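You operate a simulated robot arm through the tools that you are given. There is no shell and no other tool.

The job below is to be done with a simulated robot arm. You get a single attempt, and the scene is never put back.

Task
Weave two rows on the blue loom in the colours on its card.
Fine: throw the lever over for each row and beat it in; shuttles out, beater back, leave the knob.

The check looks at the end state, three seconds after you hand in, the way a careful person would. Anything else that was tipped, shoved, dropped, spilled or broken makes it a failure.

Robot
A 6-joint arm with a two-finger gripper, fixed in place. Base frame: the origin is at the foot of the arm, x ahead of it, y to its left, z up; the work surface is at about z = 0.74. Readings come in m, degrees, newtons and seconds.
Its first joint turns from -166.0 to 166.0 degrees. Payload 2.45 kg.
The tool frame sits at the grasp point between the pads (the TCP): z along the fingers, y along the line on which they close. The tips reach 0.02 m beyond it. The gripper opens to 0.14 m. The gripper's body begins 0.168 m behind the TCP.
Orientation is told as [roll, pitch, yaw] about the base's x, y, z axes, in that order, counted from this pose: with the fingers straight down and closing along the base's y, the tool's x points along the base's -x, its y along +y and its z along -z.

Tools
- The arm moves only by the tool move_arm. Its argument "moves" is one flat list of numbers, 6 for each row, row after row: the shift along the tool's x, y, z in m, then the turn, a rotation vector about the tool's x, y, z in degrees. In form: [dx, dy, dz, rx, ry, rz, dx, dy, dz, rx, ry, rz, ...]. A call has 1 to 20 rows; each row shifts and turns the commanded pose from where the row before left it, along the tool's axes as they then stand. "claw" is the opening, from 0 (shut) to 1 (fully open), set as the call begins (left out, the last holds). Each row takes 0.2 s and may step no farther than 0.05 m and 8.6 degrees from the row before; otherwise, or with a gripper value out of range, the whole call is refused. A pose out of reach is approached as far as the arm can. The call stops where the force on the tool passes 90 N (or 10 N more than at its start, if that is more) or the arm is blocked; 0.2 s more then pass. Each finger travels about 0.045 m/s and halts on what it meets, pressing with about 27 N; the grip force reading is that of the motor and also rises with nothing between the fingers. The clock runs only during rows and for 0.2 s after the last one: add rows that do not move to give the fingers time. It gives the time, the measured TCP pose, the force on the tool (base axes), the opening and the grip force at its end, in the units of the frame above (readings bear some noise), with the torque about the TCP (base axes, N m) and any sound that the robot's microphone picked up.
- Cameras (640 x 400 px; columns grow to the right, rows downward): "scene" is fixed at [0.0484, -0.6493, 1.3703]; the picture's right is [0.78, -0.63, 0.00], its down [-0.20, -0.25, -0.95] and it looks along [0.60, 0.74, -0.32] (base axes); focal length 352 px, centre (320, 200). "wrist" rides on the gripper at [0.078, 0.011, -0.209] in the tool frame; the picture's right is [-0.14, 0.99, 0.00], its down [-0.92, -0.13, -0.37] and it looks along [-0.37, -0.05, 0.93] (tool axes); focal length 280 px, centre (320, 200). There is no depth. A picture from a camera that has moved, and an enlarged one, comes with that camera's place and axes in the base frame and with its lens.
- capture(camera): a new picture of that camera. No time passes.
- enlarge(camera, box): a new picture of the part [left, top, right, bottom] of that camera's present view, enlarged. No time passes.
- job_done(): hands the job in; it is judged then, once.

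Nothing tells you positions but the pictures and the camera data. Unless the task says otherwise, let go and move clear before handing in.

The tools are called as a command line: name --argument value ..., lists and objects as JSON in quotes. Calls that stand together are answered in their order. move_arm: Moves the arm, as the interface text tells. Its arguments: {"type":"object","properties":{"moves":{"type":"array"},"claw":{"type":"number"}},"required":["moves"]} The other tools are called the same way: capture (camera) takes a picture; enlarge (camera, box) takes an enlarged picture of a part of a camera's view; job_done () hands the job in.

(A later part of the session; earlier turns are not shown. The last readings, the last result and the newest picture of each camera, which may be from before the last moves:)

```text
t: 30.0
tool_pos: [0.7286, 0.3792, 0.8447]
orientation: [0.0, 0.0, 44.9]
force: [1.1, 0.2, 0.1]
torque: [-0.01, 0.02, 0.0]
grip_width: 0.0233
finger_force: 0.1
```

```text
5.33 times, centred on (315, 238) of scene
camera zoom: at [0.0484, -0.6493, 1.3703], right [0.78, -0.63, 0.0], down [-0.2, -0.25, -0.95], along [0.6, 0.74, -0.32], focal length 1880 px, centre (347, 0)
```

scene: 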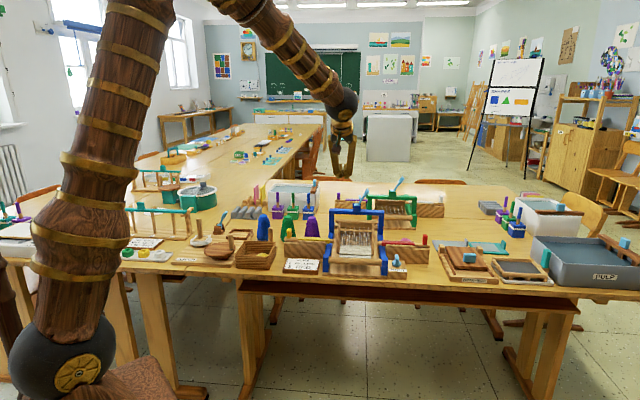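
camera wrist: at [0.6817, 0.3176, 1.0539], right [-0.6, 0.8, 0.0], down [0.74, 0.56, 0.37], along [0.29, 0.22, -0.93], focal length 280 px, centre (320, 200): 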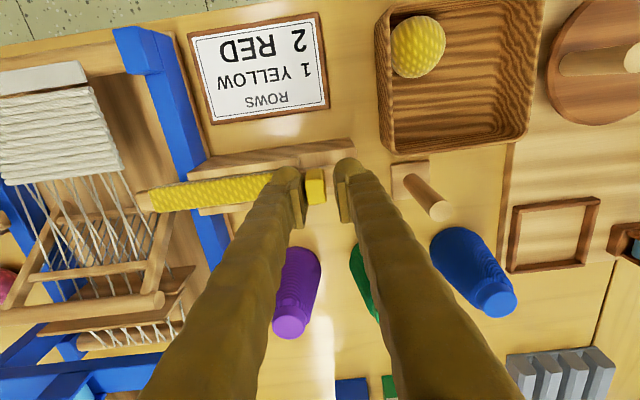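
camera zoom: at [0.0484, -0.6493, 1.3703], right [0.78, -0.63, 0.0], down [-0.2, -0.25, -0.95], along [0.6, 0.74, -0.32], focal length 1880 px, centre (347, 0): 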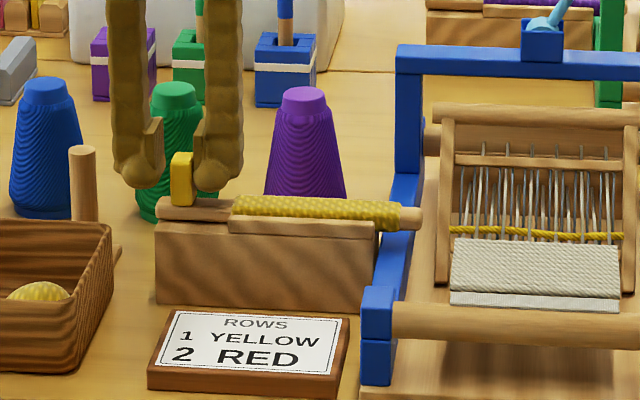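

The yellow shuttle is back exactly where it began. I will open, rise, turn the tool a quarter so the fingers close along the beater's swing, and hover left-of-centre above the beater bar.

move_arm --claw 0.4 --moves '[0, 0, 0, 0, 0, 0, 0, 0, 0, 0, 0, 0, 0, 0, 0, 0, 0, 0, 0, 0, -0.04, 0, 0, 0, 0, 0, -0.05, 0, 0, 0, 0, 0, -0.05, 0, 0, 0, 0, 0, -0.045, 0, 0, 0, 0, 0, 0, 0, 0, 8.5, 0, 0, 0, 0, 0, 8.5, 0, 0, 0, 0, 0, 8.5, 0, 0, 0, 0, 0, 8.5, 0, 0, 0, 0, 0, 8.5, 0, 0, 0, 0, 0, 8.5, 0, 0, 0, 0, 0, 8.5, 0, 0, 0, 0, 0, 8.5, 0, 0, 0, 0, 0, 8.5, 0, 0, 0, 0, 0, 8.5, 0, 0, 0, 0, 0, 5, 0, 0, 0, 0, 0, 0]'

enlarge --camera "scene" --box '[260, 160, 400, 280]'

capture --camera "wrist"

```text
t: 34.0
tool_pos: [0.7284, 0.379, 1.0295]
orientation: [0.0, 0.1, -45.1]
force: [-0.3, 0.1, -0.1]
torque: [-0.02, -0.02, 0.01]
grip_width: 0.0558
finger_force: 0.1
```

```text
3.33 times, centred on (330, 220) of scene
camera zoom: at [0.0484, -0.6493, 1.3703], right [0.78, -0.63, 0.0], down [-0.2, -0.25, -0.95], along [0.6, 0.74, -0.32], focal length 1175 px, centre (287, 133)
```

zoom: 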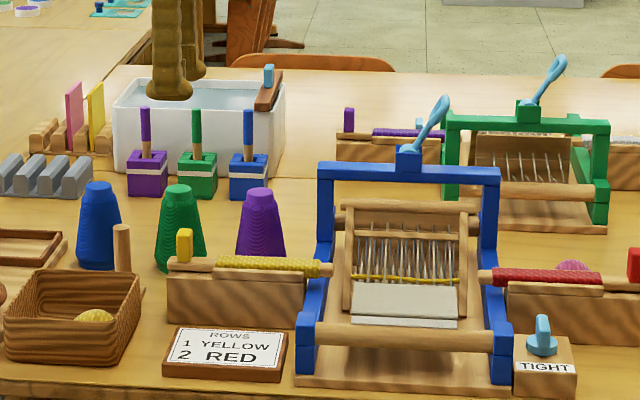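

```text
taken
camera wrist: at [0.6814, 0.444, 1.2394], right [0.8, 0.6, 0.0], down [0.56, -0.74, 0.37], along [0.22, -0.29, -0.93], focal length 280 px, centre (320, 200)
```

wrist: 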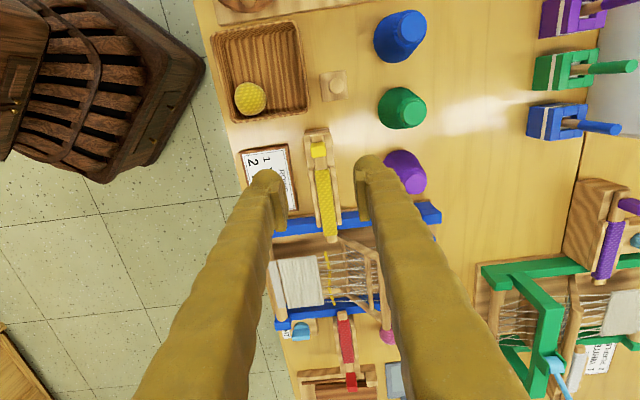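

The yellow shuttle is home and the lever is over. I will move across toward the left end of the beater bar and tilt the tool 24° along the bar to gain reach, then look down on it.

move_arm --moves '[-0.038, 0.017, 0, 0, 0, 0, -0.038, 0.017, 0, 0, 0, 0, -0.038, 0.017, 0, 0, 0, 0, -0.038, 0.017, 0, 0, 0, 0, 0, 0, 0, 0, -8, 0, 0, 0, 0, 0, -8, 0, 0, 0, 0, 0, -8, 0, 0, 0, 0, 0, 0, 0]'

capture --camera "wrist"

enlarge --camera "wrist" --box '[200, 100, 420, 300]'

```text
t: 35.8
tool_pos: [0.885, 0.319, 1.0292]
orientation: [0.0, -24.1, -44.9]
force: [-0.4, 1.1, 0.0]
torque: [0.01, -0.02, 0.02]
grip_width: 0.0562
finger_force: 0.1
```

```text
taken
camera wrist: at [0.7826, 0.4395, 1.1884], right [0.79, 0.61, 0.06], down [0.4, -0.58, 0.71], along [0.47, -0.54, -0.7], focal length 280 px, centre (320, 200)
```

wrist: 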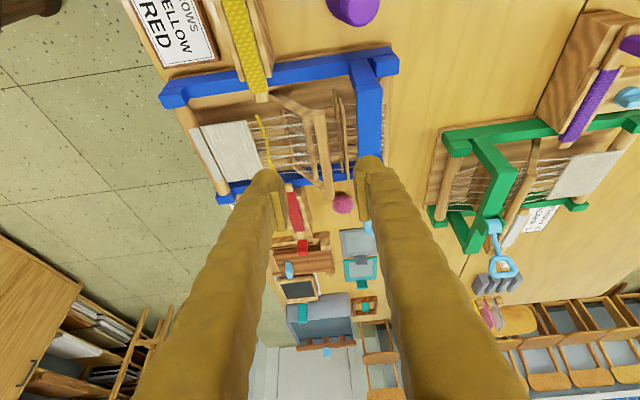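

```text
2.00 times, centred on (310, 200) of wrist
camera zoom: at [0.7826, 0.4395, 1.1884], right [0.79, 0.61, 0.06], down [0.4, -0.58, 0.71], along [0.47, -0.54, -0.7], focal length 561 px, centre (340, 200)
```

zoom: 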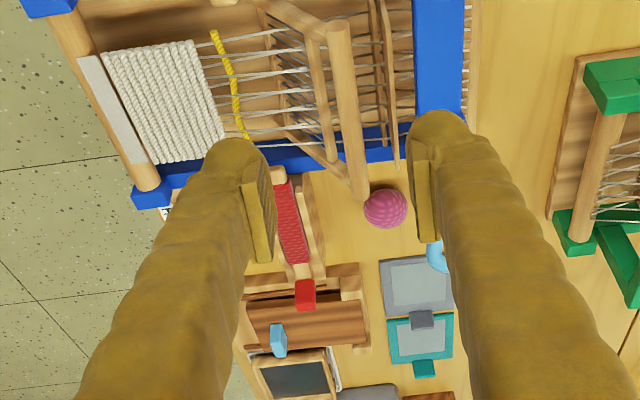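

The view shows the beater bar running left to right at about s_b 0.858 and the blue crossbar behind it with roughly 4 cm between. I will enlarge that gap to see what else is in it.

enlarge --camera "wrist" --box '[270, 60, 400, 200]'

enlarge --camera "scene" --box '[335, 195, 400, 240]'

```text
2.86 times, centred on (335, 130) of wrist
camera zoom: at [0.7826, 0.4395, 1.1884], right [0.79, 0.61, 0.06], down [0.4, -0.58, 0.71], along [0.47, -0.54, -0.7], focal length 801 px, centre (277, 400)
```

zoom: 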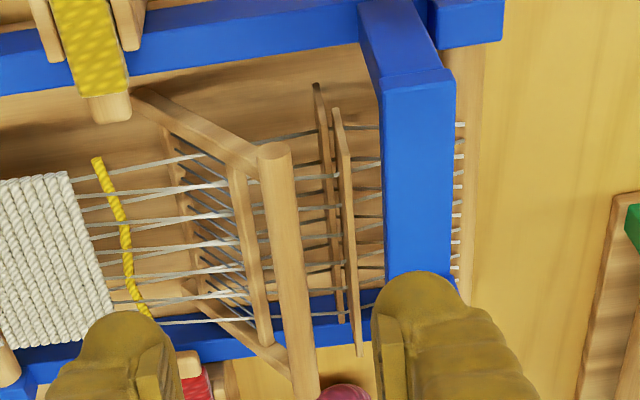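

```text
8.89 times, centred on (368, 218) of scene
camera zoom: at [0.0484, -0.6493, 1.3703], right [0.78, -0.63, 0.0], down [-0.2, -0.25, -0.95], along [0.6, 0.74, -0.32], focal length 3133 px, centre (-102, 44)
```

zoom: 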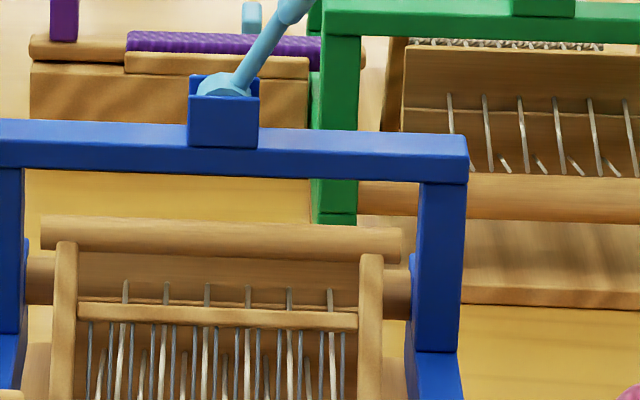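

Behind the bar are two thin heddle slats (the higher one tops out near z 0.83) and then the crossbar front at about s_b 0.907, so a finger fits behind the bar if its tip stays above about 0.84. I will move to a spot above, with the back finger aimed at that gap, and check again.

move_arm --moves '[-0.0035, -0.0027, 0.0413, 0, 0, 0, -0.0035, -0.0027, 0.0413, 0, 0, 0, -0.0035, -0.0027, 0.0413, 0, 0, 0, 0, 0, 0, 0, 0, 0]'

capture --camera "wrist"

enlarge --camera "wrist" --box '[240, 100, 440, 260]'

enlarge --camera "scene" --box '[310, 160, 410, 260]'

```text
t: 36.8
tool_pos: [0.9198, 0.2724, 0.9207]
orientation: [0.0, -24.0, -45.0]
force: [-0.6, 0.3, -0.2]
torque: [0.0, -0.01, 0.0]
grip_width: 0.0561
finger_force: 0.1
```

```text
taken
camera wrist: at [0.8179, 0.3917, 1.0801], right [0.79, 0.61, 0.06], down [0.4, -0.58, 0.71], along [0.47, -0.54, -0.7], focal length 280 px, centre (320, 200)
```

wrist: 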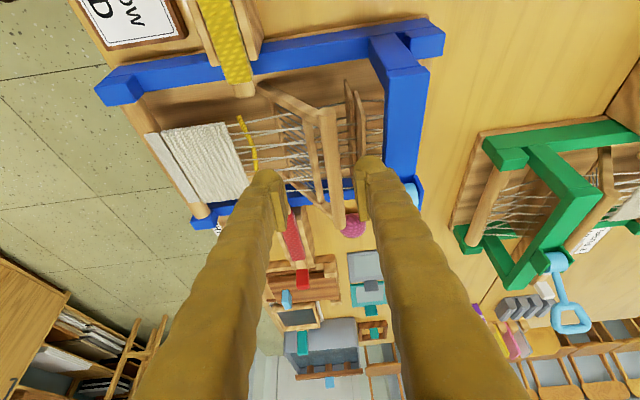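

```text
2.50 times, centred on (340, 180) of wrist
camera zoom: at [0.8179, 0.3917, 1.0801], right [0.79, 0.61, 0.06], down [0.4, -0.58, 0.71], along [0.47, -0.54, -0.7], focal length 701 px, centre (270, 250)
```

zoom: 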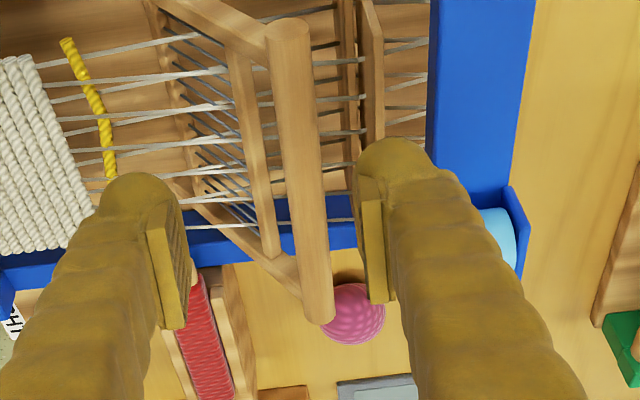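

```text
4.00 times, centred on (360, 210) of scene
camera zoom: at [0.0484, -0.6493, 1.3703], right [0.78, -0.63, 0.0], down [-0.2, -0.25, -0.95], along [0.6, 0.74, -0.32], focal length 1410 px, centre (160, 160)
```

zoom: 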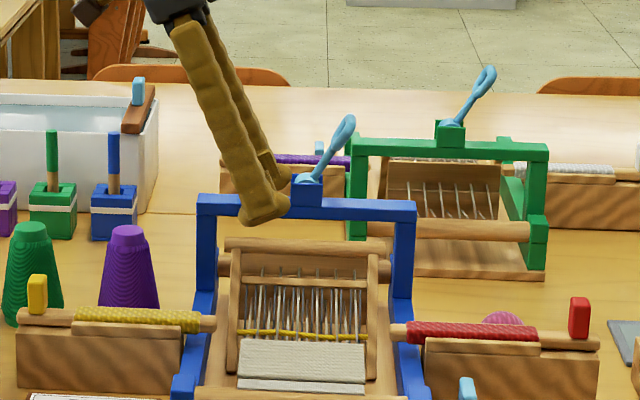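

The bar sits at s_b 0.8585, z 0.857, and the back finger is aimed about 4–5 mm behind it and 7 mm in front of the crossbar. I will shift slightly left of the lever block and descend carefully.

move_arm --moves '[0.0073, 0, -0.00325, 0, 0, 0, 0.0055, 0, 0.0124, 0, 0, 0, 0.0055, 0, 0.0124, 0, 0, 0, 0.0055, 0, 0.0124, 0, 0, 0, 0, 0, 0, 0, 0, 0]'

enlarge --camera "wrist" --box '[240, 100, 440, 260]'

enlarge --camera "scene" --box '[330, 190, 390, 240]'

```text
t: 38.0
tool_pos: [0.9148, 0.2771, 0.8809]
orientation: [0.1, -24.0, -45.0]
force: [-0.1, 0.2, -1.0]
torque: [-0.02, -0.01, 0.0]
grip_width: 0.056
finger_force: 0.0
```

```text
2.50 times, centred on (340, 180) of wrist
camera zoom: at [0.8137, 0.3971, 1.0404], right [0.79, 0.61, 0.06], down [0.4, -0.58, 0.71], along [0.47, -0.54, -0.7], focal length 701 px, centre (270, 250)
```

zoom: 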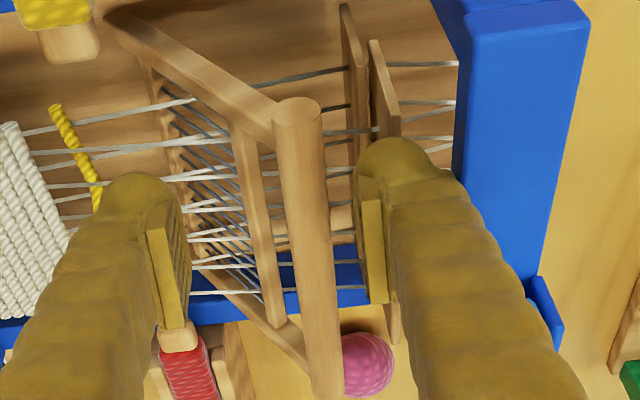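

```text
8.00 times, centred on (360, 215) of scene
camera zoom: at [0.0484, -0.6493, 1.3703], right [0.78, -0.63, 0.0], down [-0.2, -0.25, -0.95], along [0.6, 0.74, -0.32], focal length 2820 px, centre (0, 80)
```

zoom: 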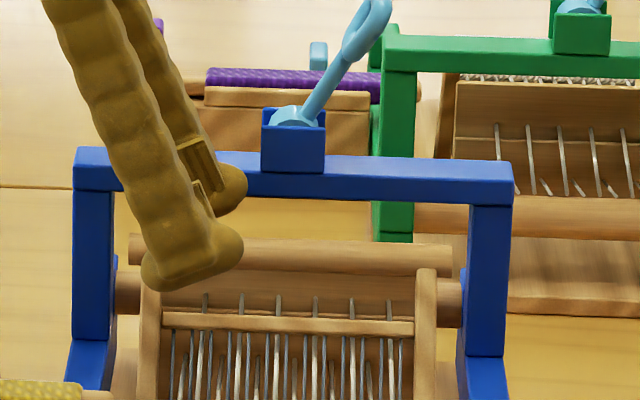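

The back finger is clear behind the bar and ahead of the crossbar. I will descend the last 15 mm.

move_arm --moves '[0.003, 0, 0.0068, 0, 0, 0, 0.003, 0, 0.0068, 0, 0, 0, 0, 0, 0, 0, 0, 0]'

enlarge --camera "wrist" --box '[240, 100, 440, 260]'

enlarge --camera "scene" --box '[330, 190, 390, 240]'

```text
t: 38.8
tool_pos: [0.9157, 0.2768, 0.8652]
orientation: [-0.1, -24.0, -45.0]
force: [0.4, 0.5, 0.6]
torque: [0.0, 0.02, 0.02]
grip_width: 0.0563
finger_force: 0.0
```

```text
2.50 times, centred on (340, 180) of wrist
camera zoom: at [0.8135, 0.3965, 1.025], right [0.79, 0.61, 0.06], down [0.4, -0.58, 0.71], along [0.47, -0.54, -0.7], focal length 701 px, centre (270, 250)
```

zoom: 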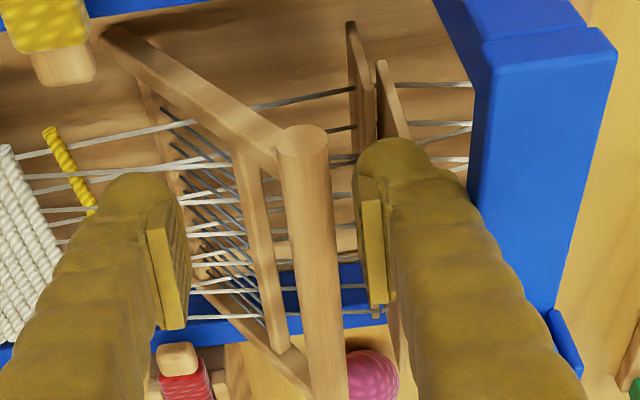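

```text
8.00 times, centred on (360, 215) of scene
camera zoom: at [0.0484, -0.6493, 1.3703], right [0.78, -0.63, 0.0], down [-0.2, -0.25, -0.95], along [0.6, 0.74, -0.32], focal length 2820 px, centre (0, 80)
```

zoom: 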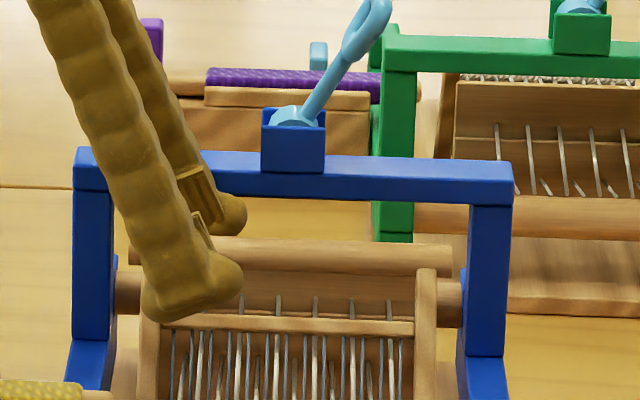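

The fingers straddle the bar. I will go 2 mm lower for a surer hold and then pull the beater forward in small steps.

move_arm --moves '[0.0008, 0, 0.0018, 0, 0, 0, 0, -0.005, 0, 0, 0, 0, 0, -0.01, 0, 0, 0, 0, 0, -0.01, 0, 0, 0, 0, 0, -0.01, 0, 0, 0, 0, 0, 0, 0, 0, 0, 0]'

enlarge --camera "wrist" --box '[200, 60, 440, 260]'

enlarge --camera "scene" --box '[320, 180, 400, 260]'

```text
t: 40.2
tool_pos: [0.8914, 0.253, 0.8642]
orientation: [0.1, -23.9, -45.0]
force: [-0.7, 0.7, -0.2]
torque: [-0.03, -0.03, -0.01]
grip_width: 0.0562
finger_force: 0.1
```

```text
2.00 times, centred on (320, 160) of wrist
camera zoom: at [0.7887, 0.3728, 1.0228], right [0.79, 0.61, 0.06], down [0.4, -0.58, 0.71], along [0.47, -0.54, -0.7], focal length 561 px, centre (320, 280)
```

zoom: 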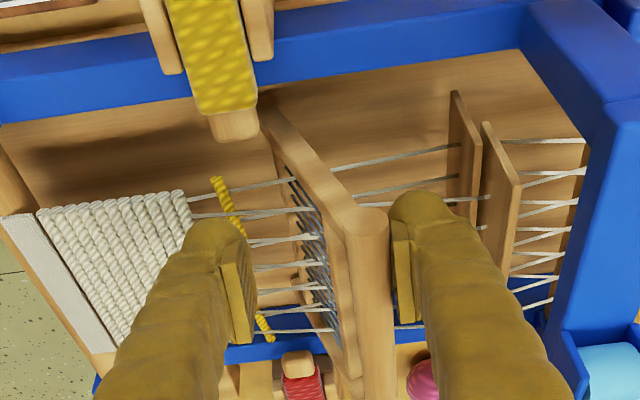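

```text
5.00 times, centred on (360, 220) of scene
camera zoom: at [0.0484, -0.6493, 1.3703], right [0.78, -0.63, 0.0], down [-0.2, -0.25, -0.95], along [0.6, 0.74, -0.32], focal length 1762 px, centre (120, 100)
```

zoom: 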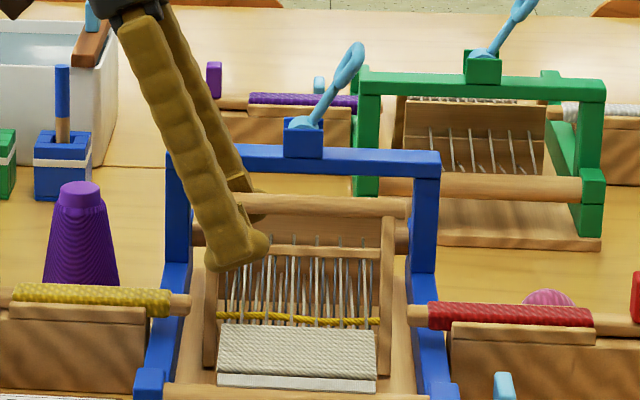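

The beater follows with almost no force. I will keep pulling it toward the fell.

move_arm --moves '[0, -0.01, 0, 0, 0, 0, 0, -0.01, 0, 0, 0, 0, 0, -0.01, 0, 0, 0, 0, 0, -0.01, 0, 0, 0, 0, 0, -0.01, 0, 0, 0, 0, 0, -0.01, 0, 0, 0, 0, 0, 0, 0, 0, 0, 0]'

enlarge --camera "wrist" --box '[200, 60, 440, 260]'

enlarge --camera "scene" --box '[320, 180, 400, 260]'

```text
t: 41.8
tool_pos: [0.8477, 0.2106, 0.8623]
orientation: [0.0, -24.0, -45.1]
force: [0.8, -0.5, 0.7]
torque: [0.01, -0.01, 0.01]
grip_width: 0.0562
finger_force: 0.1
```

```text
2.00 times, centred on (320, 160) of wrist
camera zoom: at [0.7462, 0.3305, 1.022], right [0.79, 0.61, 0.06], down [0.4, -0.58, 0.71], along [0.47, -0.54, -0.7], focal length 561 px, centre (320, 280)
```

zoom: 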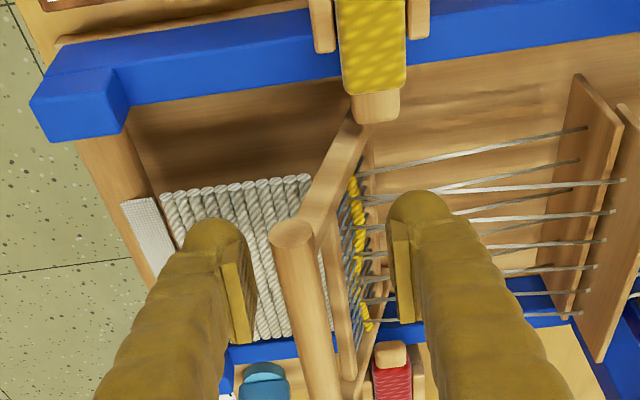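

```text
5.00 times, centred on (360, 220) of scene
camera zoom: at [0.0484, -0.6493, 1.3703], right [0.78, -0.63, 0.0], down [-0.2, -0.25, -0.95], along [0.6, 0.74, -0.32], focal length 1762 px, centre (120, 100)
```

zoom: 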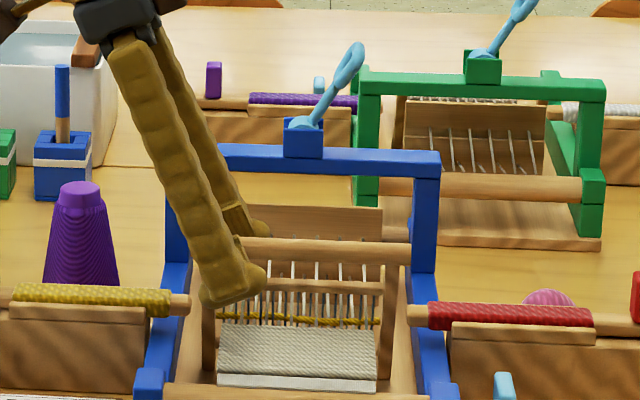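

The beater has passed upright and swung ahead of my back finger on its own, now between the fingers. I will keep following it forward to press it home on the fell.

move_arm --moves '[0, -0.01, 0, 0, 0, 0, 0, -0.01, 0, 0, 0, 0, 0, -0.005, 0, 0, 0, 0, 0, 0, 0, 0, 0, 0]'

enlarge --camera "wrist" --box '[200, 60, 440, 260]'

enlarge --camera "scene" --box '[320, 180, 400, 260]'

```text
t: 42.8
tool_pos: [0.8308, 0.1901, 0.8632]
orientation: [0.0, -24.1, -45.1]
force: [0.2, -0.8, 0.4]
torque: [0.0, -0.01, 0.0]
grip_width: 0.056
finger_force: 0.1
```

```text
2.00 times, centred on (320, 160) of wrist
camera zoom: at [0.7287, 0.3114, 1.0224], right [0.79, 0.61, 0.06], down [0.4, -0.58, 0.71], along [0.47, -0.54, -0.7], focal length 561 px, centre (320, 280)
```

zoom: 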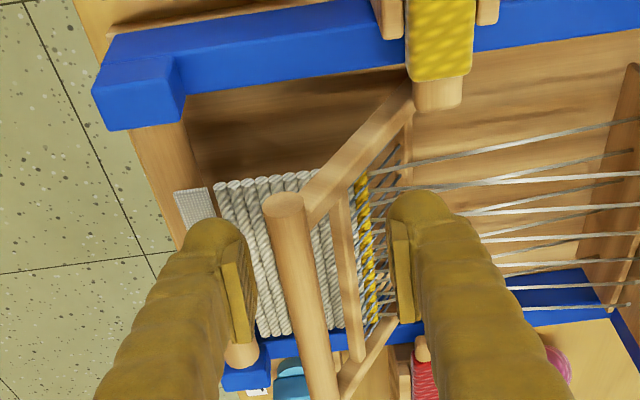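

```text
5.00 times, centred on (360, 220) of scene
camera zoom: at [0.0484, -0.6493, 1.3703], right [0.78, -0.63, 0.0], down [-0.2, -0.25, -0.95], along [0.6, 0.74, -0.32], focal length 1762 px, centre (120, 100)
```

zoom: 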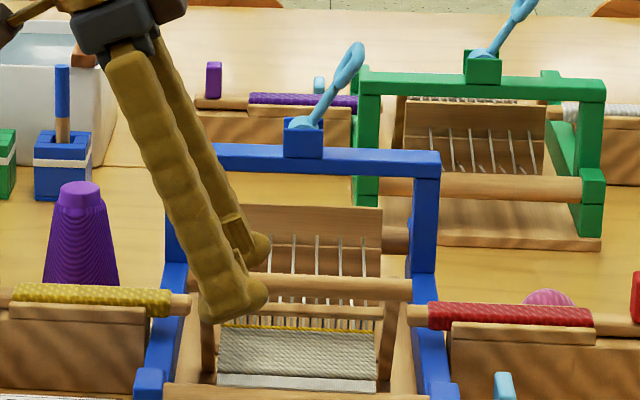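

The yellow weft now lies against the fell and the beater looks fully forward. I will press gently to confirm it is at its limit.

move_arm --moves '[0, -0.01, 0, 0, 0, 0, 0, -0.01, 0, 0, 0, 0, 0, -0.005, 0, 0, 0, 0, 0, -0.002, 0, 0, 0, 0, 0, 0, 0, 0, 0, 0]'

enlarge --camera "wrist" --box '[200, 60, 440, 260]'

enlarge --camera "scene" --box '[320, 180, 400, 260]'

```text
t: 44.0
tool_pos: [0.8122, 0.1738, 0.862]
orientation: [0.0, -24.0, -45.0]
force: [0.7, 0.9, -0.3]
torque: [0.04, 0.0, 0.0]
grip_width: 0.0564
finger_force: 0.5
```

```text
2.00 times, centred on (320, 160) of wrist
camera zoom: at [0.7092, 0.2935, 1.0231], right [0.79, 0.61, 0.06], down [0.4, -0.58, 0.71], along [0.47, -0.54, -0.7], focal length 561 px, centre (320, 280)
```

zoom: 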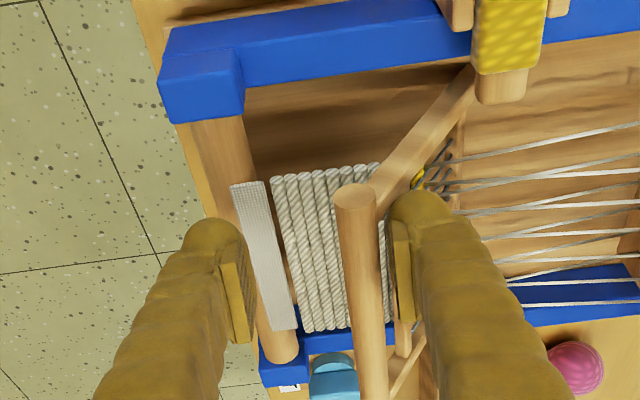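

```text
5.00 times, centred on (360, 220) of scene
camera zoom: at [0.0484, -0.6493, 1.3703], right [0.78, -0.63, 0.0], down [-0.2, -0.25, -0.95], along [0.6, 0.74, -0.32], focal length 1762 px, centre (120, 100)
```

zoom: 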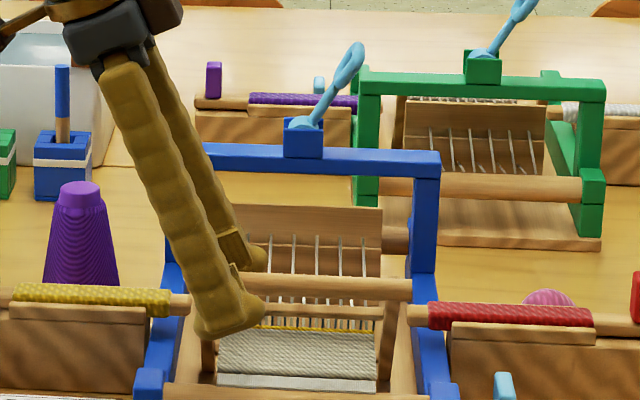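

The back finger is now touching the bar at its forward position. I will press 3 mm more to confirm the stop.

move_arm --moves '[0, -0.002, 0, 0, 0, 0, 0, -0.002, 0, 0, 0, 0, 0, 0, 0, 0, 0, 0]'

enlarge --camera "scene" --box '[335, 215, 400, 260]'

```text
t: 44.8
tool_pos: [0.8098, 0.1707, 0.8649]
orientation: [0.0, -24.1, -45.0]
force: [5.2, 4.2, 5.6]
torque: [0.2, -0.15, -0.11]
grip_width: 0.0609
finger_force: 4.1
```

```text
8.89 times, centred on (368, 238) of scene
camera zoom: at [0.0484, -0.6493, 1.3703], right [0.78, -0.63, 0.0], down [-0.2, -0.25, -0.95], along [0.6, 0.74, -0.32], focal length 3133 px, centre (-102, -133)
```

zoom: 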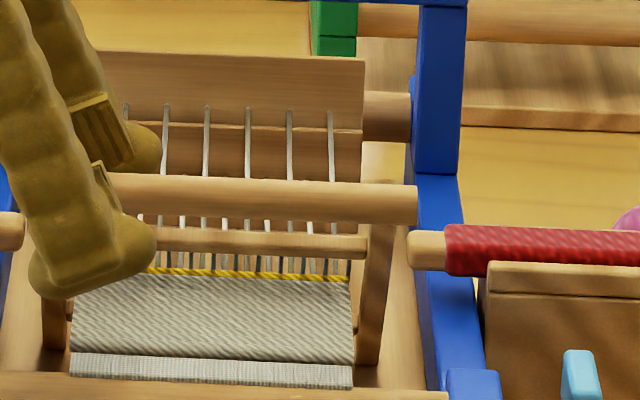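

The beater is at its forward stop and the yellow row is beaten in. I will now carry the bar back with the front finger, past upright, to the same spot where I came down.

move_arm --moves '[0, 0.01, 0, 0, 0, 0, 0, 0.0125, 0, 0, 0, 0, 0, 0.0125, 0, 0, 0, 0, 0, 0.0125, 0, 0, 0, 0, 0, 0.0125, 0, 0, 0, 0, 0, 0.0125, 0, 0, 0, 0, 0, 0.0125, 0, 0, 0, 0, 0, 0.0125, 0, 0, 0, 0, 0, 0.0125, 0, 0, 0, 0, 0, 0.0125, 0, 0, 0, 0, 0, 0, 0, 0, 0, 0]'

enlarge --camera "wrist" --box '[200, 60, 440, 260]'

enlarge --camera "scene" --box '[320, 180, 400, 260]'

```text
t: 47.2
tool_pos: [0.8952, 0.2582, 0.8637]
orientation: [0.0, -24.0, -45.0]
force: [-0.4, -0.4, 0.9]
torque: [0.02, -0.03, -0.03]
grip_width: 0.0559
finger_force: 0.0
```

```text
2.00 times, centred on (320, 160) of wrist
camera zoom: at [0.793, 0.3773, 1.0232], right [0.79, 0.61, 0.06], down [0.4, -0.58, 0.71], along [0.47, -0.54, -0.7], focal length 561 px, centre (320, 280)
```

zoom: 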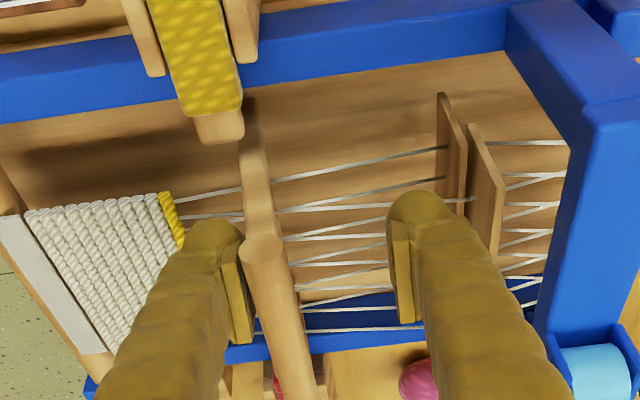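

```text
5.00 times, centred on (360, 220) of scene
camera zoom: at [0.0484, -0.6493, 1.3703], right [0.78, -0.63, 0.0], down [-0.2, -0.25, -0.95], along [0.6, 0.74, -0.32], focal length 1762 px, centre (120, 100)
```

zoom: 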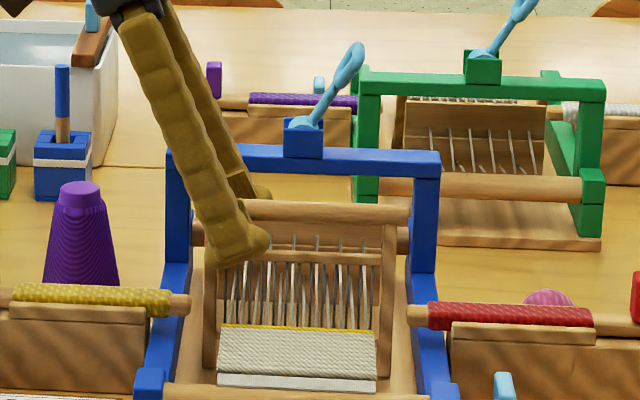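

The yellow row is firmly at the fell and the beater is just upright. I will continue back to about s_b 0.843 and let it settle.

move_arm --moves '[0, 0.01, 0, 0, 0, 0, 0, 0.01, 0, 0, 0, 0, 0, 0.007, 0, 0, 0, 0, 0, 0, 0, 0, 0, 0, 0, 0, 0, 0, 0, 0, 0, 0, 0, 0, 0, 0]'

enlarge --camera "wrist" --box '[200, 60, 440, 260]'

enlarge --camera "scene" --box '[320, 180, 400, 260]'

```text
t: 48.6
tool_pos: [0.9142, 0.2756, 0.8626]
orientation: [0.0, -24.1, -45.0]
force: [0.6, 0.8, -0.3]
torque: [-0.01, 0.0, 0.01]
grip_width: 0.0558
finger_force: 0.0
```

```text
2.00 times, centred on (320, 160) of wrist
camera zoom: at [0.8122, 0.3953, 1.023], right [0.79, 0.61, 0.06], down [0.4, -0.58, 0.71], along [0.47, -0.54, -0.7], focal length 561 px, centre (320, 280)
```

zoom: 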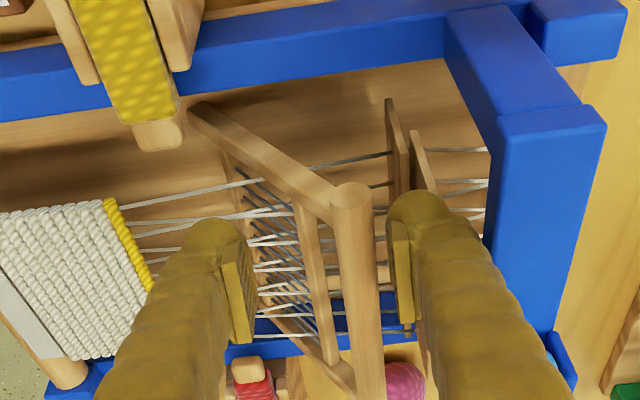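

```text
5.00 times, centred on (360, 220) of scene
camera zoom: at [0.0484, -0.6493, 1.3703], right [0.78, -0.63, 0.0], down [-0.2, -0.25, -0.95], along [0.6, 0.74, -0.32], focal length 1762 px, centre (120, 100)
```

zoom: 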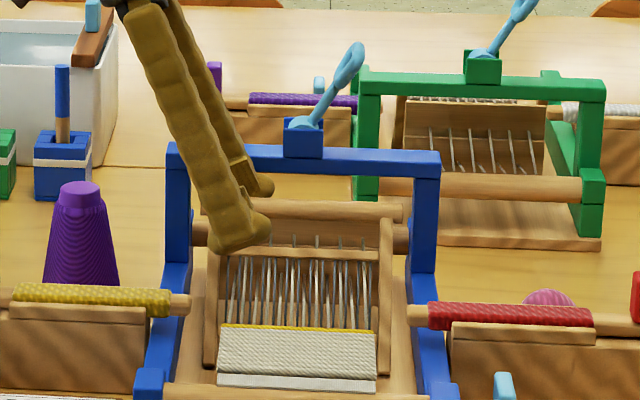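

The beater has settled at its back rest. I will lift straight out, move forward for room, and turn back to the lever orientation.

move_arm --moves '[-0.0136, 0, -0.0305, 0, 0, 0, -0.0136, 0, -0.0305, 0, 0, 0, -0.0136, 0, -0.0305, 0, 0, 0, -0.0136, 0, -0.0305, 0, 0, 0, -0.0136, 0, -0.0305, 0, 0, 0, -0.0136, 0, -0.0305, 0, 0, 0, 0, -0.04, 0, 0, 0, 0, 0, -0.04, 0, 0, 0, 0, 0, 0, 0, 0, 8, 0, 0, 0, 0, 0, 8, 0, 0, 0, 0, 0, 8, 0, 0, 0, 0, 0, 0, 0]'

move_arm --claw 0.5 --moves '[0, 0, 0, 0, 0, -8.5, 0, 0, 0, 0, 0, -8.5, 0, 0, 0, 0, 0, -8.5, 0, 0, 0, 0, 0, -8.5, 0, 0, 0, 0, 0, -8.5, 0, 0, 0, 0, 0, -8.5, 0, 0, 0, 0, 0, -8.5, 0, 0, 0, 0, 0, -8.5, 0, 0, 0, 0, 0, -8.5, 0, 0, 0, 0, 0, -8.5, 0, 0, 0, 0, 0, -5, 0, 0, 0, 0, -7.5, 0, 0, 0, 0, 0, -7.5, 0, 0, 0, 0, 0, -7.5, 0, 0, 0, 0, 0, -7.5, 0, 0, 0, 0, 0, -7.5, 0, 0, 0, 0, 0, -7.5, 0, 0, 0, 0, 0, 0, 0]'

enlarge --camera "scene" --box '[270, 120, 450, 280]'

capture --camera "wrist"

```text
t: 51.2
tool_pos: [0.8585, 0.2201, 1.0627]
orientation: [-0.1, 0.2, -45.1]
force: [-0.3, 0.7, 0.9]
torque: [-0.02, 0.02, 0.01]
grip_width: 0.056
finger_force: 0.1
```

```text
t: 55.0
tool_pos: [0.8572, 0.2185, 1.0634]
orientation: [0.0, -45.0, 45.0]
force: [0.0, 0.0, -0.2]
torque: [-0.01, -0.03, 0.04]
grip_width: 0.07
finger_force: 0.0
```

```text
2.50 times, centred on (360, 200) of scene
camera zoom: at [0.0484, -0.6493, 1.3703], right [0.78, -0.63, 0.0], down [-0.2, -0.25, -0.95], along [0.6, 0.74, -0.32], focal length 881 px, centre (220, 200)
```

zoom: 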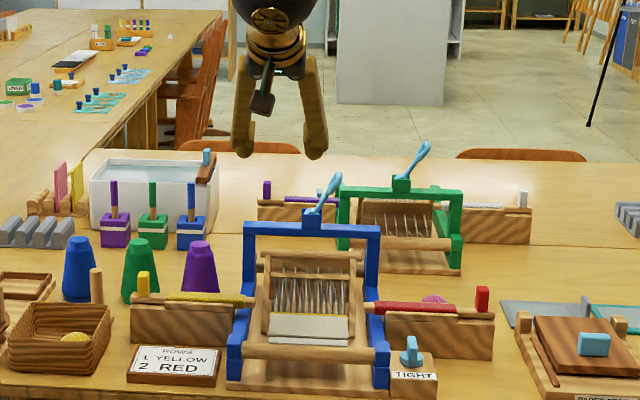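

```text
taken
camera wrist: at [0.7062, 0.0845, 1.1562], right [-0.63, 0.77, 0.1], down [0.37, 0.19, 0.91], along [0.68, 0.61, -0.4], focal length 280 px, centre (320, 200)
```

wrist: 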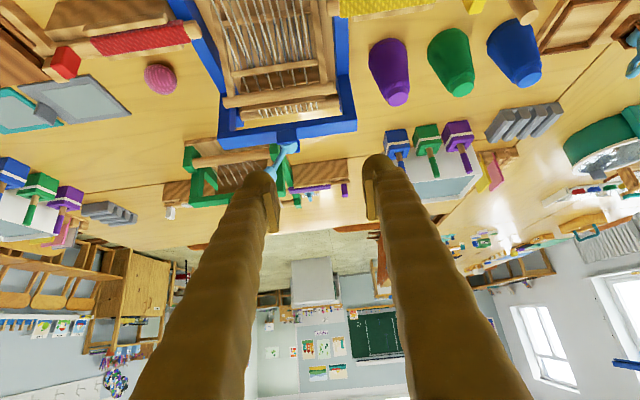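

I am in front of the loom with the tool tilted 45°. I will move so the open fingers come above the lever, which leans right.

move_arm --moves '[0, -0.0417, 0, 0, 0, 0, 0, -0.0417, 0, 0, 0, 0, -0.0308, 0, 0.0308, 0, 0, 0, -0.0308, 0, 0.0308, 0, 0, 0, -0.0308, 0, 0.0308, 0, 0, 0, -0.0308, 0, 0.0308, 0, 0, 0, 0.0283, 0, 0.0283, 0, 0, 0, 0, 0, 0, 0, 0, 0]'

enlarge --camera "scene" --box '[300, 140, 420, 220]'

capture --camera "wrist"

```text
t: 56.8
tool_pos: [1.0389, 0.2821, 1.0222]
orientation: [0.0, -45.0, 45.0]
force: [-0.2, 0.3, 0.1]
torque: [0.02, 0.02, 0.0]
grip_width: 0.0702
finger_force: 0.1
```

```text
5.00 times, centred on (360, 180) of scene
camera zoom: at [0.0484, -0.6493, 1.3703], right [0.78, -0.63, 0.0], down [-0.2, -0.25, -0.95], along [0.6, 0.74, -0.32], focal length 1762 px, centre (120, 300)
```

zoom: 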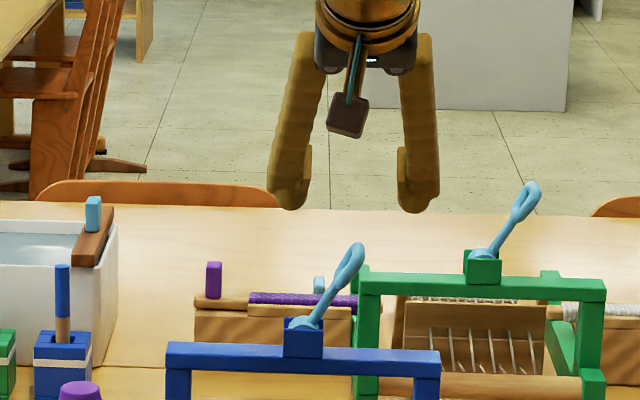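

```text
taken
camera wrist: at [0.8887, 0.1487, 1.115], right [-0.63, 0.77, 0.1], down [0.37, 0.19, 0.91], along [0.68, 0.61, -0.4], focal length 280 px, centre (320, 200)
```

wrist: 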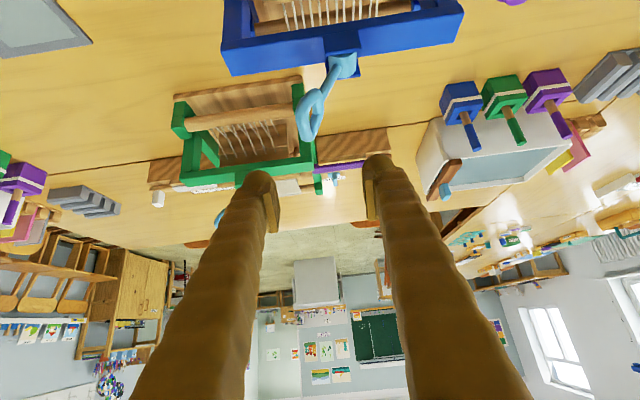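

The lever sits between the fingers as intended. I will descend to z 0.945 around it.

move_arm --moves '[0.0182, 0, 0.0182, 0, 0, 0, 0.0182, 0, 0.0182, 0, 0, 0, 0.0182, 0, 0.0182, 0, 0, 0, 0, 0, 0, 0, 0, 0]'

enlarge --camera "scene" --box '[300, 140, 420, 220]'

capture --camera "wrist"

```text
t: 57.8
tool_pos: [1.0404, 0.2818, 0.9457]
orientation: [0.0, -45.0, 45.0]
force: [0.4, 0.0, -0.5]
torque: [-0.03, 0.0, 0.01]
grip_width: 0.0702
finger_force: 0.0
```

```text
5.00 times, centred on (360, 180) of scene
camera zoom: at [0.0484, -0.6493, 1.3703], right [0.78, -0.63, 0.0], down [-0.2, -0.25, -0.95], along [0.6, 0.74, -0.32], focal length 1762 px, centre (120, 300)
```

zoom: 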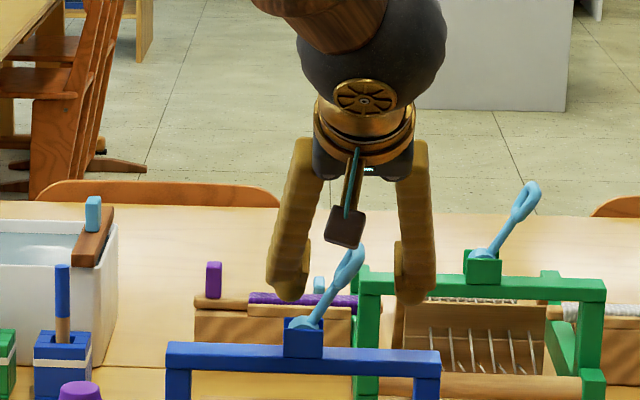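

```text
taken
camera wrist: at [0.8894, 0.1475, 1.0389], right [-0.63, 0.77, 0.1], down [0.37, 0.19, 0.91], along [0.68, 0.61, -0.4], focal length 280 px, centre (320, 200)
```

wrist: 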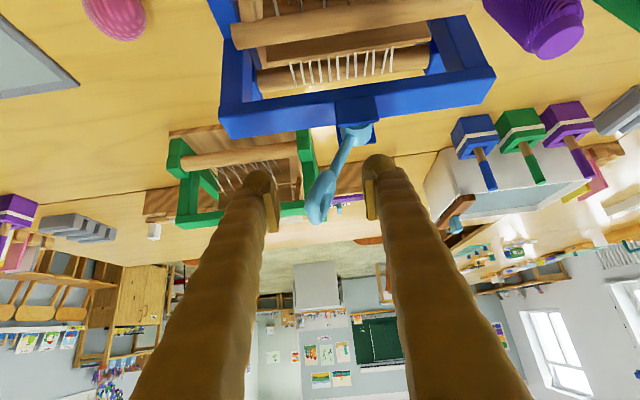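

The lever is between the pads at the right height. I will sweep left in small steps to throw it back over.

move_arm --moves '[0, 0.01, 0, 0, 0, 0, 0, 0.01, 0, 0, 0, 0, 0, 0.01, 0, 0, 0, 0, 0, 0.01, 0, 0, 0, 0, 0, 0.01, 0, 0, 0, 0, 0, 0.01, 0, 0, 0, 0, 0, 0.01, 0, 0, 0, 0, 0, 0, 0, 0, 0, 0]'

enlarge --camera "scene" --box '[300, 140, 420, 220]'

```text
t: 59.6
tool_pos: [0.9903, 0.3332, 0.946]
orientation: [0.0, -45.0, 45.0]
force: [-0.1, -0.1, 0.0]
torque: [-0.01, 0.01, -0.03]
grip_width: 0.0702
finger_force: 0.4
```

```text
5.00 times, centred on (360, 180) of scene
camera zoom: at [0.0484, -0.6493, 1.3703], right [0.78, -0.63, 0.0], down [-0.2, -0.25, -0.95], along [0.6, 0.74, -0.32], focal length 1762 px, centre (120, 300)
```

zoom: 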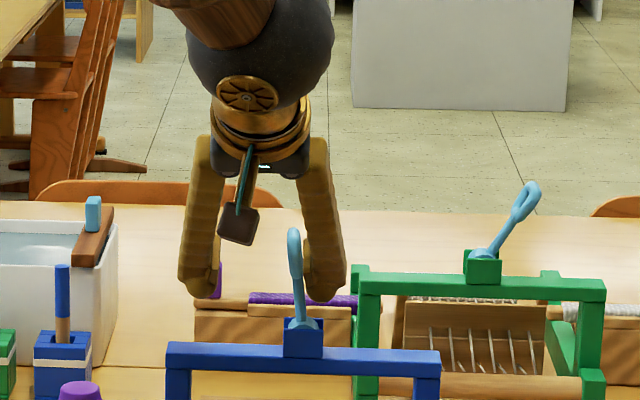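

The lever is just past upright toward the left. I will continue about 2.5 cm more.

move_arm --moves '[0, 0.01, 0, 0, 0, 0, 0, 0.01, 0, 0, 0, 0, 0, 0.005, 0, 0, 0, 0, 0, 0, 0, 0, 0, 0]'

enlarge --camera "scene" --box '[300, 140, 420, 220]'

```text
t: 60.6
tool_pos: [0.9729, 0.3509, 0.9469]
orientation: [0.0, -45.2, 45.0]
force: [15.0, -5.6, 5.2]
torque: [-0.22, -0.19, 0.52]
grip_width: 0.0794
finger_force: 6.8
```

```text
5.00 times, centred on (360, 180) of scene
camera zoom: at [0.0484, -0.6493, 1.3703], right [0.78, -0.63, 0.0], down [-0.2, -0.25, -0.95], along [0.6, 0.74, -0.32], focal length 1762 px, centre (120, 300)
```

zoom: 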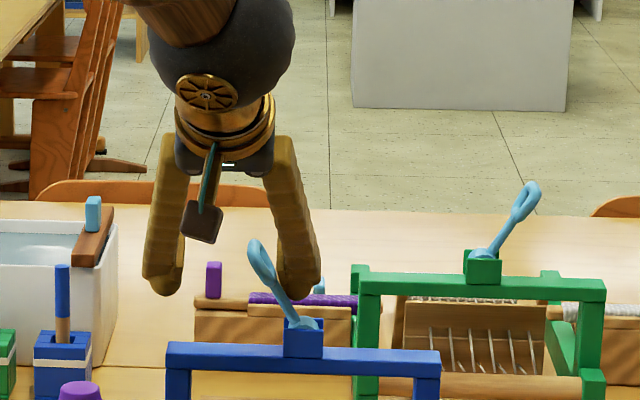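

The lever is back at its left stop, matching its original lean. I will ease off, rise out, and travel over to the red peg on the right, staying high.

move_arm --moves '[0, -0.015, 0, 0, 0, 0, -0.02, 0, -0.02, 0, 0, 0, -0.02, 0, -0.02, 0, 0, 0, -0.02, 0, -0.02, 0, 0, 0, 0.0269, 0, -0.0269, 0, 0, 0, 0.0269, 0, -0.0269, 0, 0, 0, 0.0269, 0, -0.0269, 0, 0, 0, 0.0269, 0, -0.0269, 0, 0, 0, 0, 0, 0, 0, 0, 0]'

enlarge --camera "scene" --box '[270, 120, 450, 280]'

capture --camera "wrist"

```text
t: 62.6
tool_pos: [0.8756, 0.2327, 1.0295]
orientation: [0.0, -45.0, 45.0]
force: [0.0, 0.4, 0.3]
torque: [0.03, 0.0, -0.01]
grip_width: 0.0699
finger_force: 0.2
```

```text
2.50 times, centred on (360, 200) of scene
camera zoom: at [0.0484, -0.6493, 1.3703], right [0.78, -0.63, 0.0], down [-0.2, -0.25, -0.95], along [0.6, 0.74, -0.32], focal length 881 px, centre (220, 200)
```

zoom: 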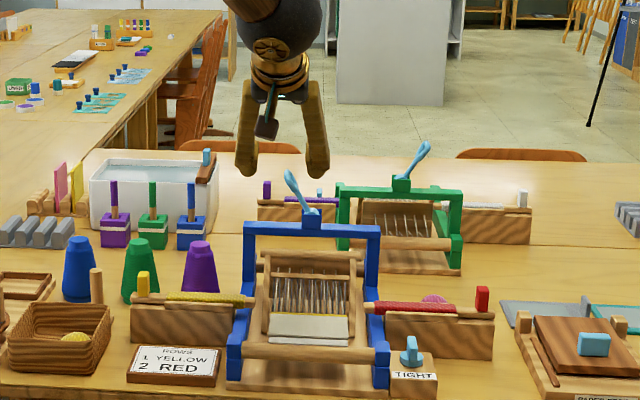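

```text
taken
camera wrist: at [0.7252, 0.0978, 1.1223], right [-0.63, 0.77, 0.1], down [0.37, 0.19, 0.91], along [0.68, 0.61, -0.4], focal length 280 px, centre (320, 200)
```

wrist: 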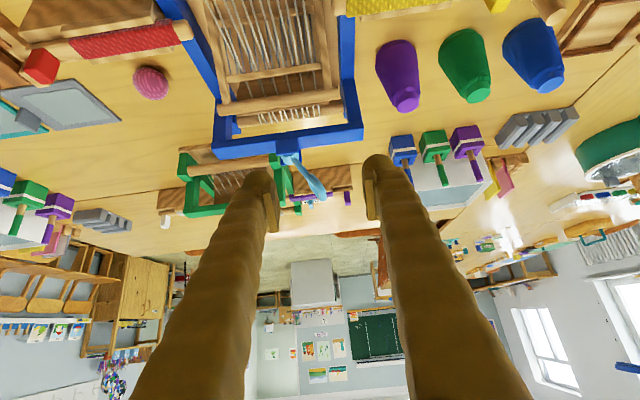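

The lever stays over to the left. I will now travel right to hover above the red peg.

move_arm --moves '[0.0066, -0.037, 0.0066, 0, 0, 0, 0.0066, -0.037, 0.0066, 0, 0, 0, 0.0066, -0.037, 0.0066, 0, 0, 0, 0.0066, -0.037, 0.0066, 0, 0, 0, 0.0066, -0.037, 0.0066, 0, 0, 0, 0.0066, -0.037, 0.0066, 0, 0, 0, 0.0066, -0.037, 0.0066, 0, 0, 0, 0.0066, -0.037, 0.0066, 0, 0, 0, 0, 0, 0, 0, 0, 0]'

capture --camera "wrist"

enlarge --camera "wrist" --box '[230, 60, 430, 220]'

enlarge --camera "scene" --box '[350, 150, 490, 290]'

```text
t: 64.6
tool_pos: [1.0848, 0.0229, 0.9543]
orientation: [0.0, -44.9, 45.0]
force: [0.7, -0.4, 0.1]
torque: [-0.01, 0.0, 0.0]
grip_width: 0.0698
finger_force: 0.1
```

```text
taken
camera wrist: at [0.9353, -0.1116, 1.0479], right [-0.63, 0.77, 0.1], down [0.37, 0.19, 0.91], along [0.68, 0.61, -0.4], focal length 280 px, centre (320, 200)
```

wrist: 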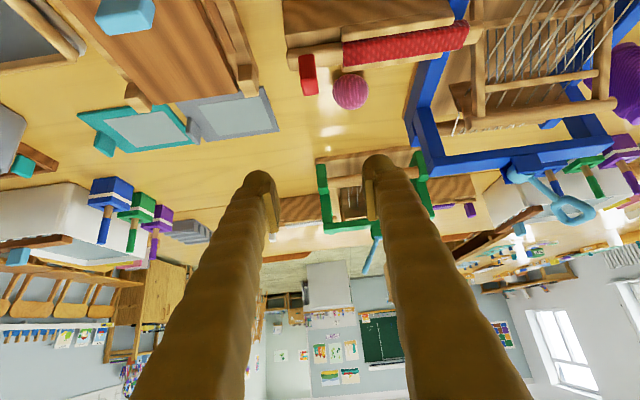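

```text
2.50 times, centred on (330, 140) of wrist
camera zoom: at [0.9353, -0.1116, 1.0479], right [-0.63, 0.77, 0.1], down [0.37, 0.19, 0.91], along [0.68, 0.61, -0.4], focal length 701 px, centre (295, 350)
```

zoom: 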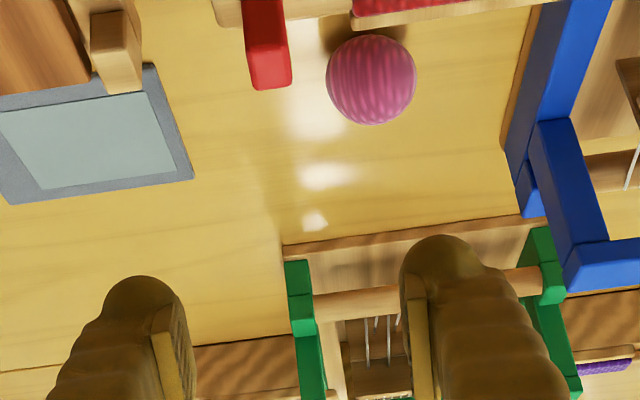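

```text
2.86 times, centred on (420, 220) of scene
camera zoom: at [0.0484, -0.6493, 1.3703], right [0.78, -0.63, 0.0], down [-0.2, -0.25, -0.95], along [0.6, 0.74, -0.32], focal length 1007 px, centre (34, 143)
```

zoom: 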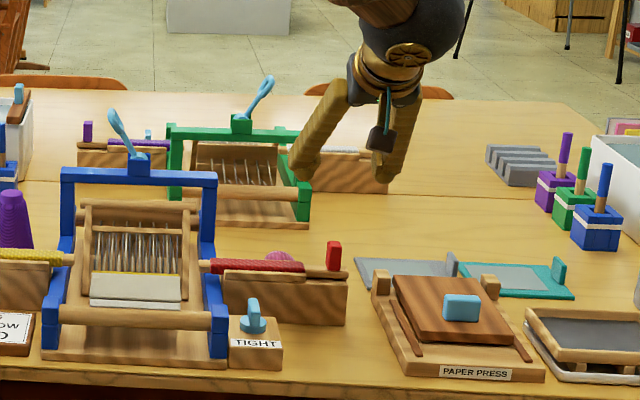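

The tool is over the red peg, which I place at s_r 0.749, s_b 0.783. I will narrow the fingers and descend around it, keeping the tips above the shuttle bar.

move_arm --claw 0.27 --moves '[0, 0.001, 0, 0, 0, 0, 0, 0, 0, 0, 0, 0, 0, 0, 0, 0, 0, 0, 0, 0, 0, 0, 0, 0, 0.0184, 0, 0.0184, 0, 0, 0, 0.0184, 0, 0.0184, 0, 0, 0, 0.014, 0, 0.014, 0, 0, 0, 0, 0, 0, 0, 0, 0]'

enlarge --camera "wrist" --box '[230, 80, 430, 240]'

enlarge --camera "scene" --box '[370, 180, 470, 280]'

```text
t: 66.4
tool_pos: [1.0846, 0.0255, 0.8838]
orientation: [0.0, -45.0, 45.0]
force: [-0.2, -0.3, 0.1]
torque: [-0.04, -0.02, 0.02]
grip_width: 0.0378
finger_force: 0.1
```

```text
2.50 times, centred on (330, 160) of wrist
camera zoom: at [0.9344, -0.1099, 0.9762], right [-0.63, 0.77, 0.1], down [0.37, 0.19, 0.91], along [0.68, 0.61, -0.4], focal length 701 px, centre (295, 300)
```

zoom: 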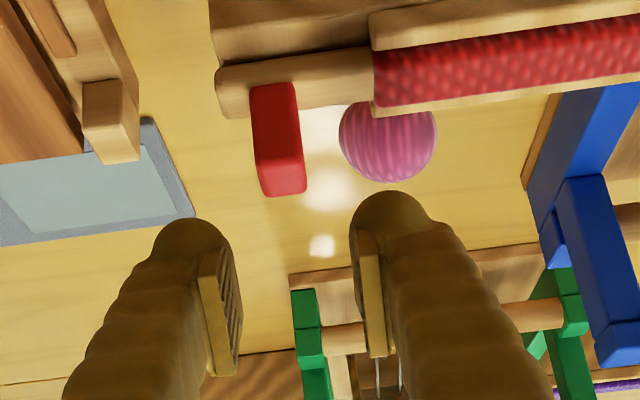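

```text
4.00 times, centred on (420, 230) of scene
camera zoom: at [0.0484, -0.6493, 1.3703], right [0.78, -0.63, 0.0], down [-0.2, -0.25, -0.95], along [0.6, 0.74, -0.32], focal length 1410 px, centre (-80, 80)
```

zoom: 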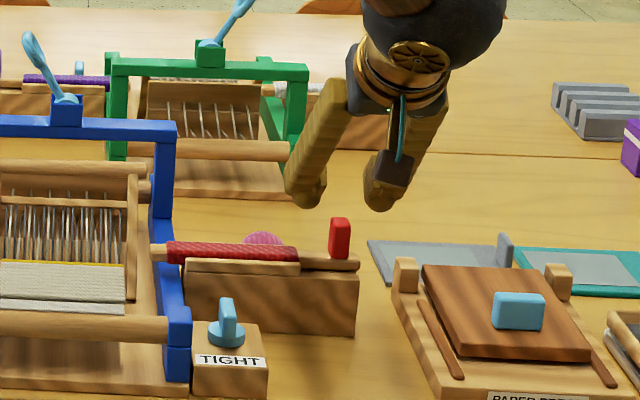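

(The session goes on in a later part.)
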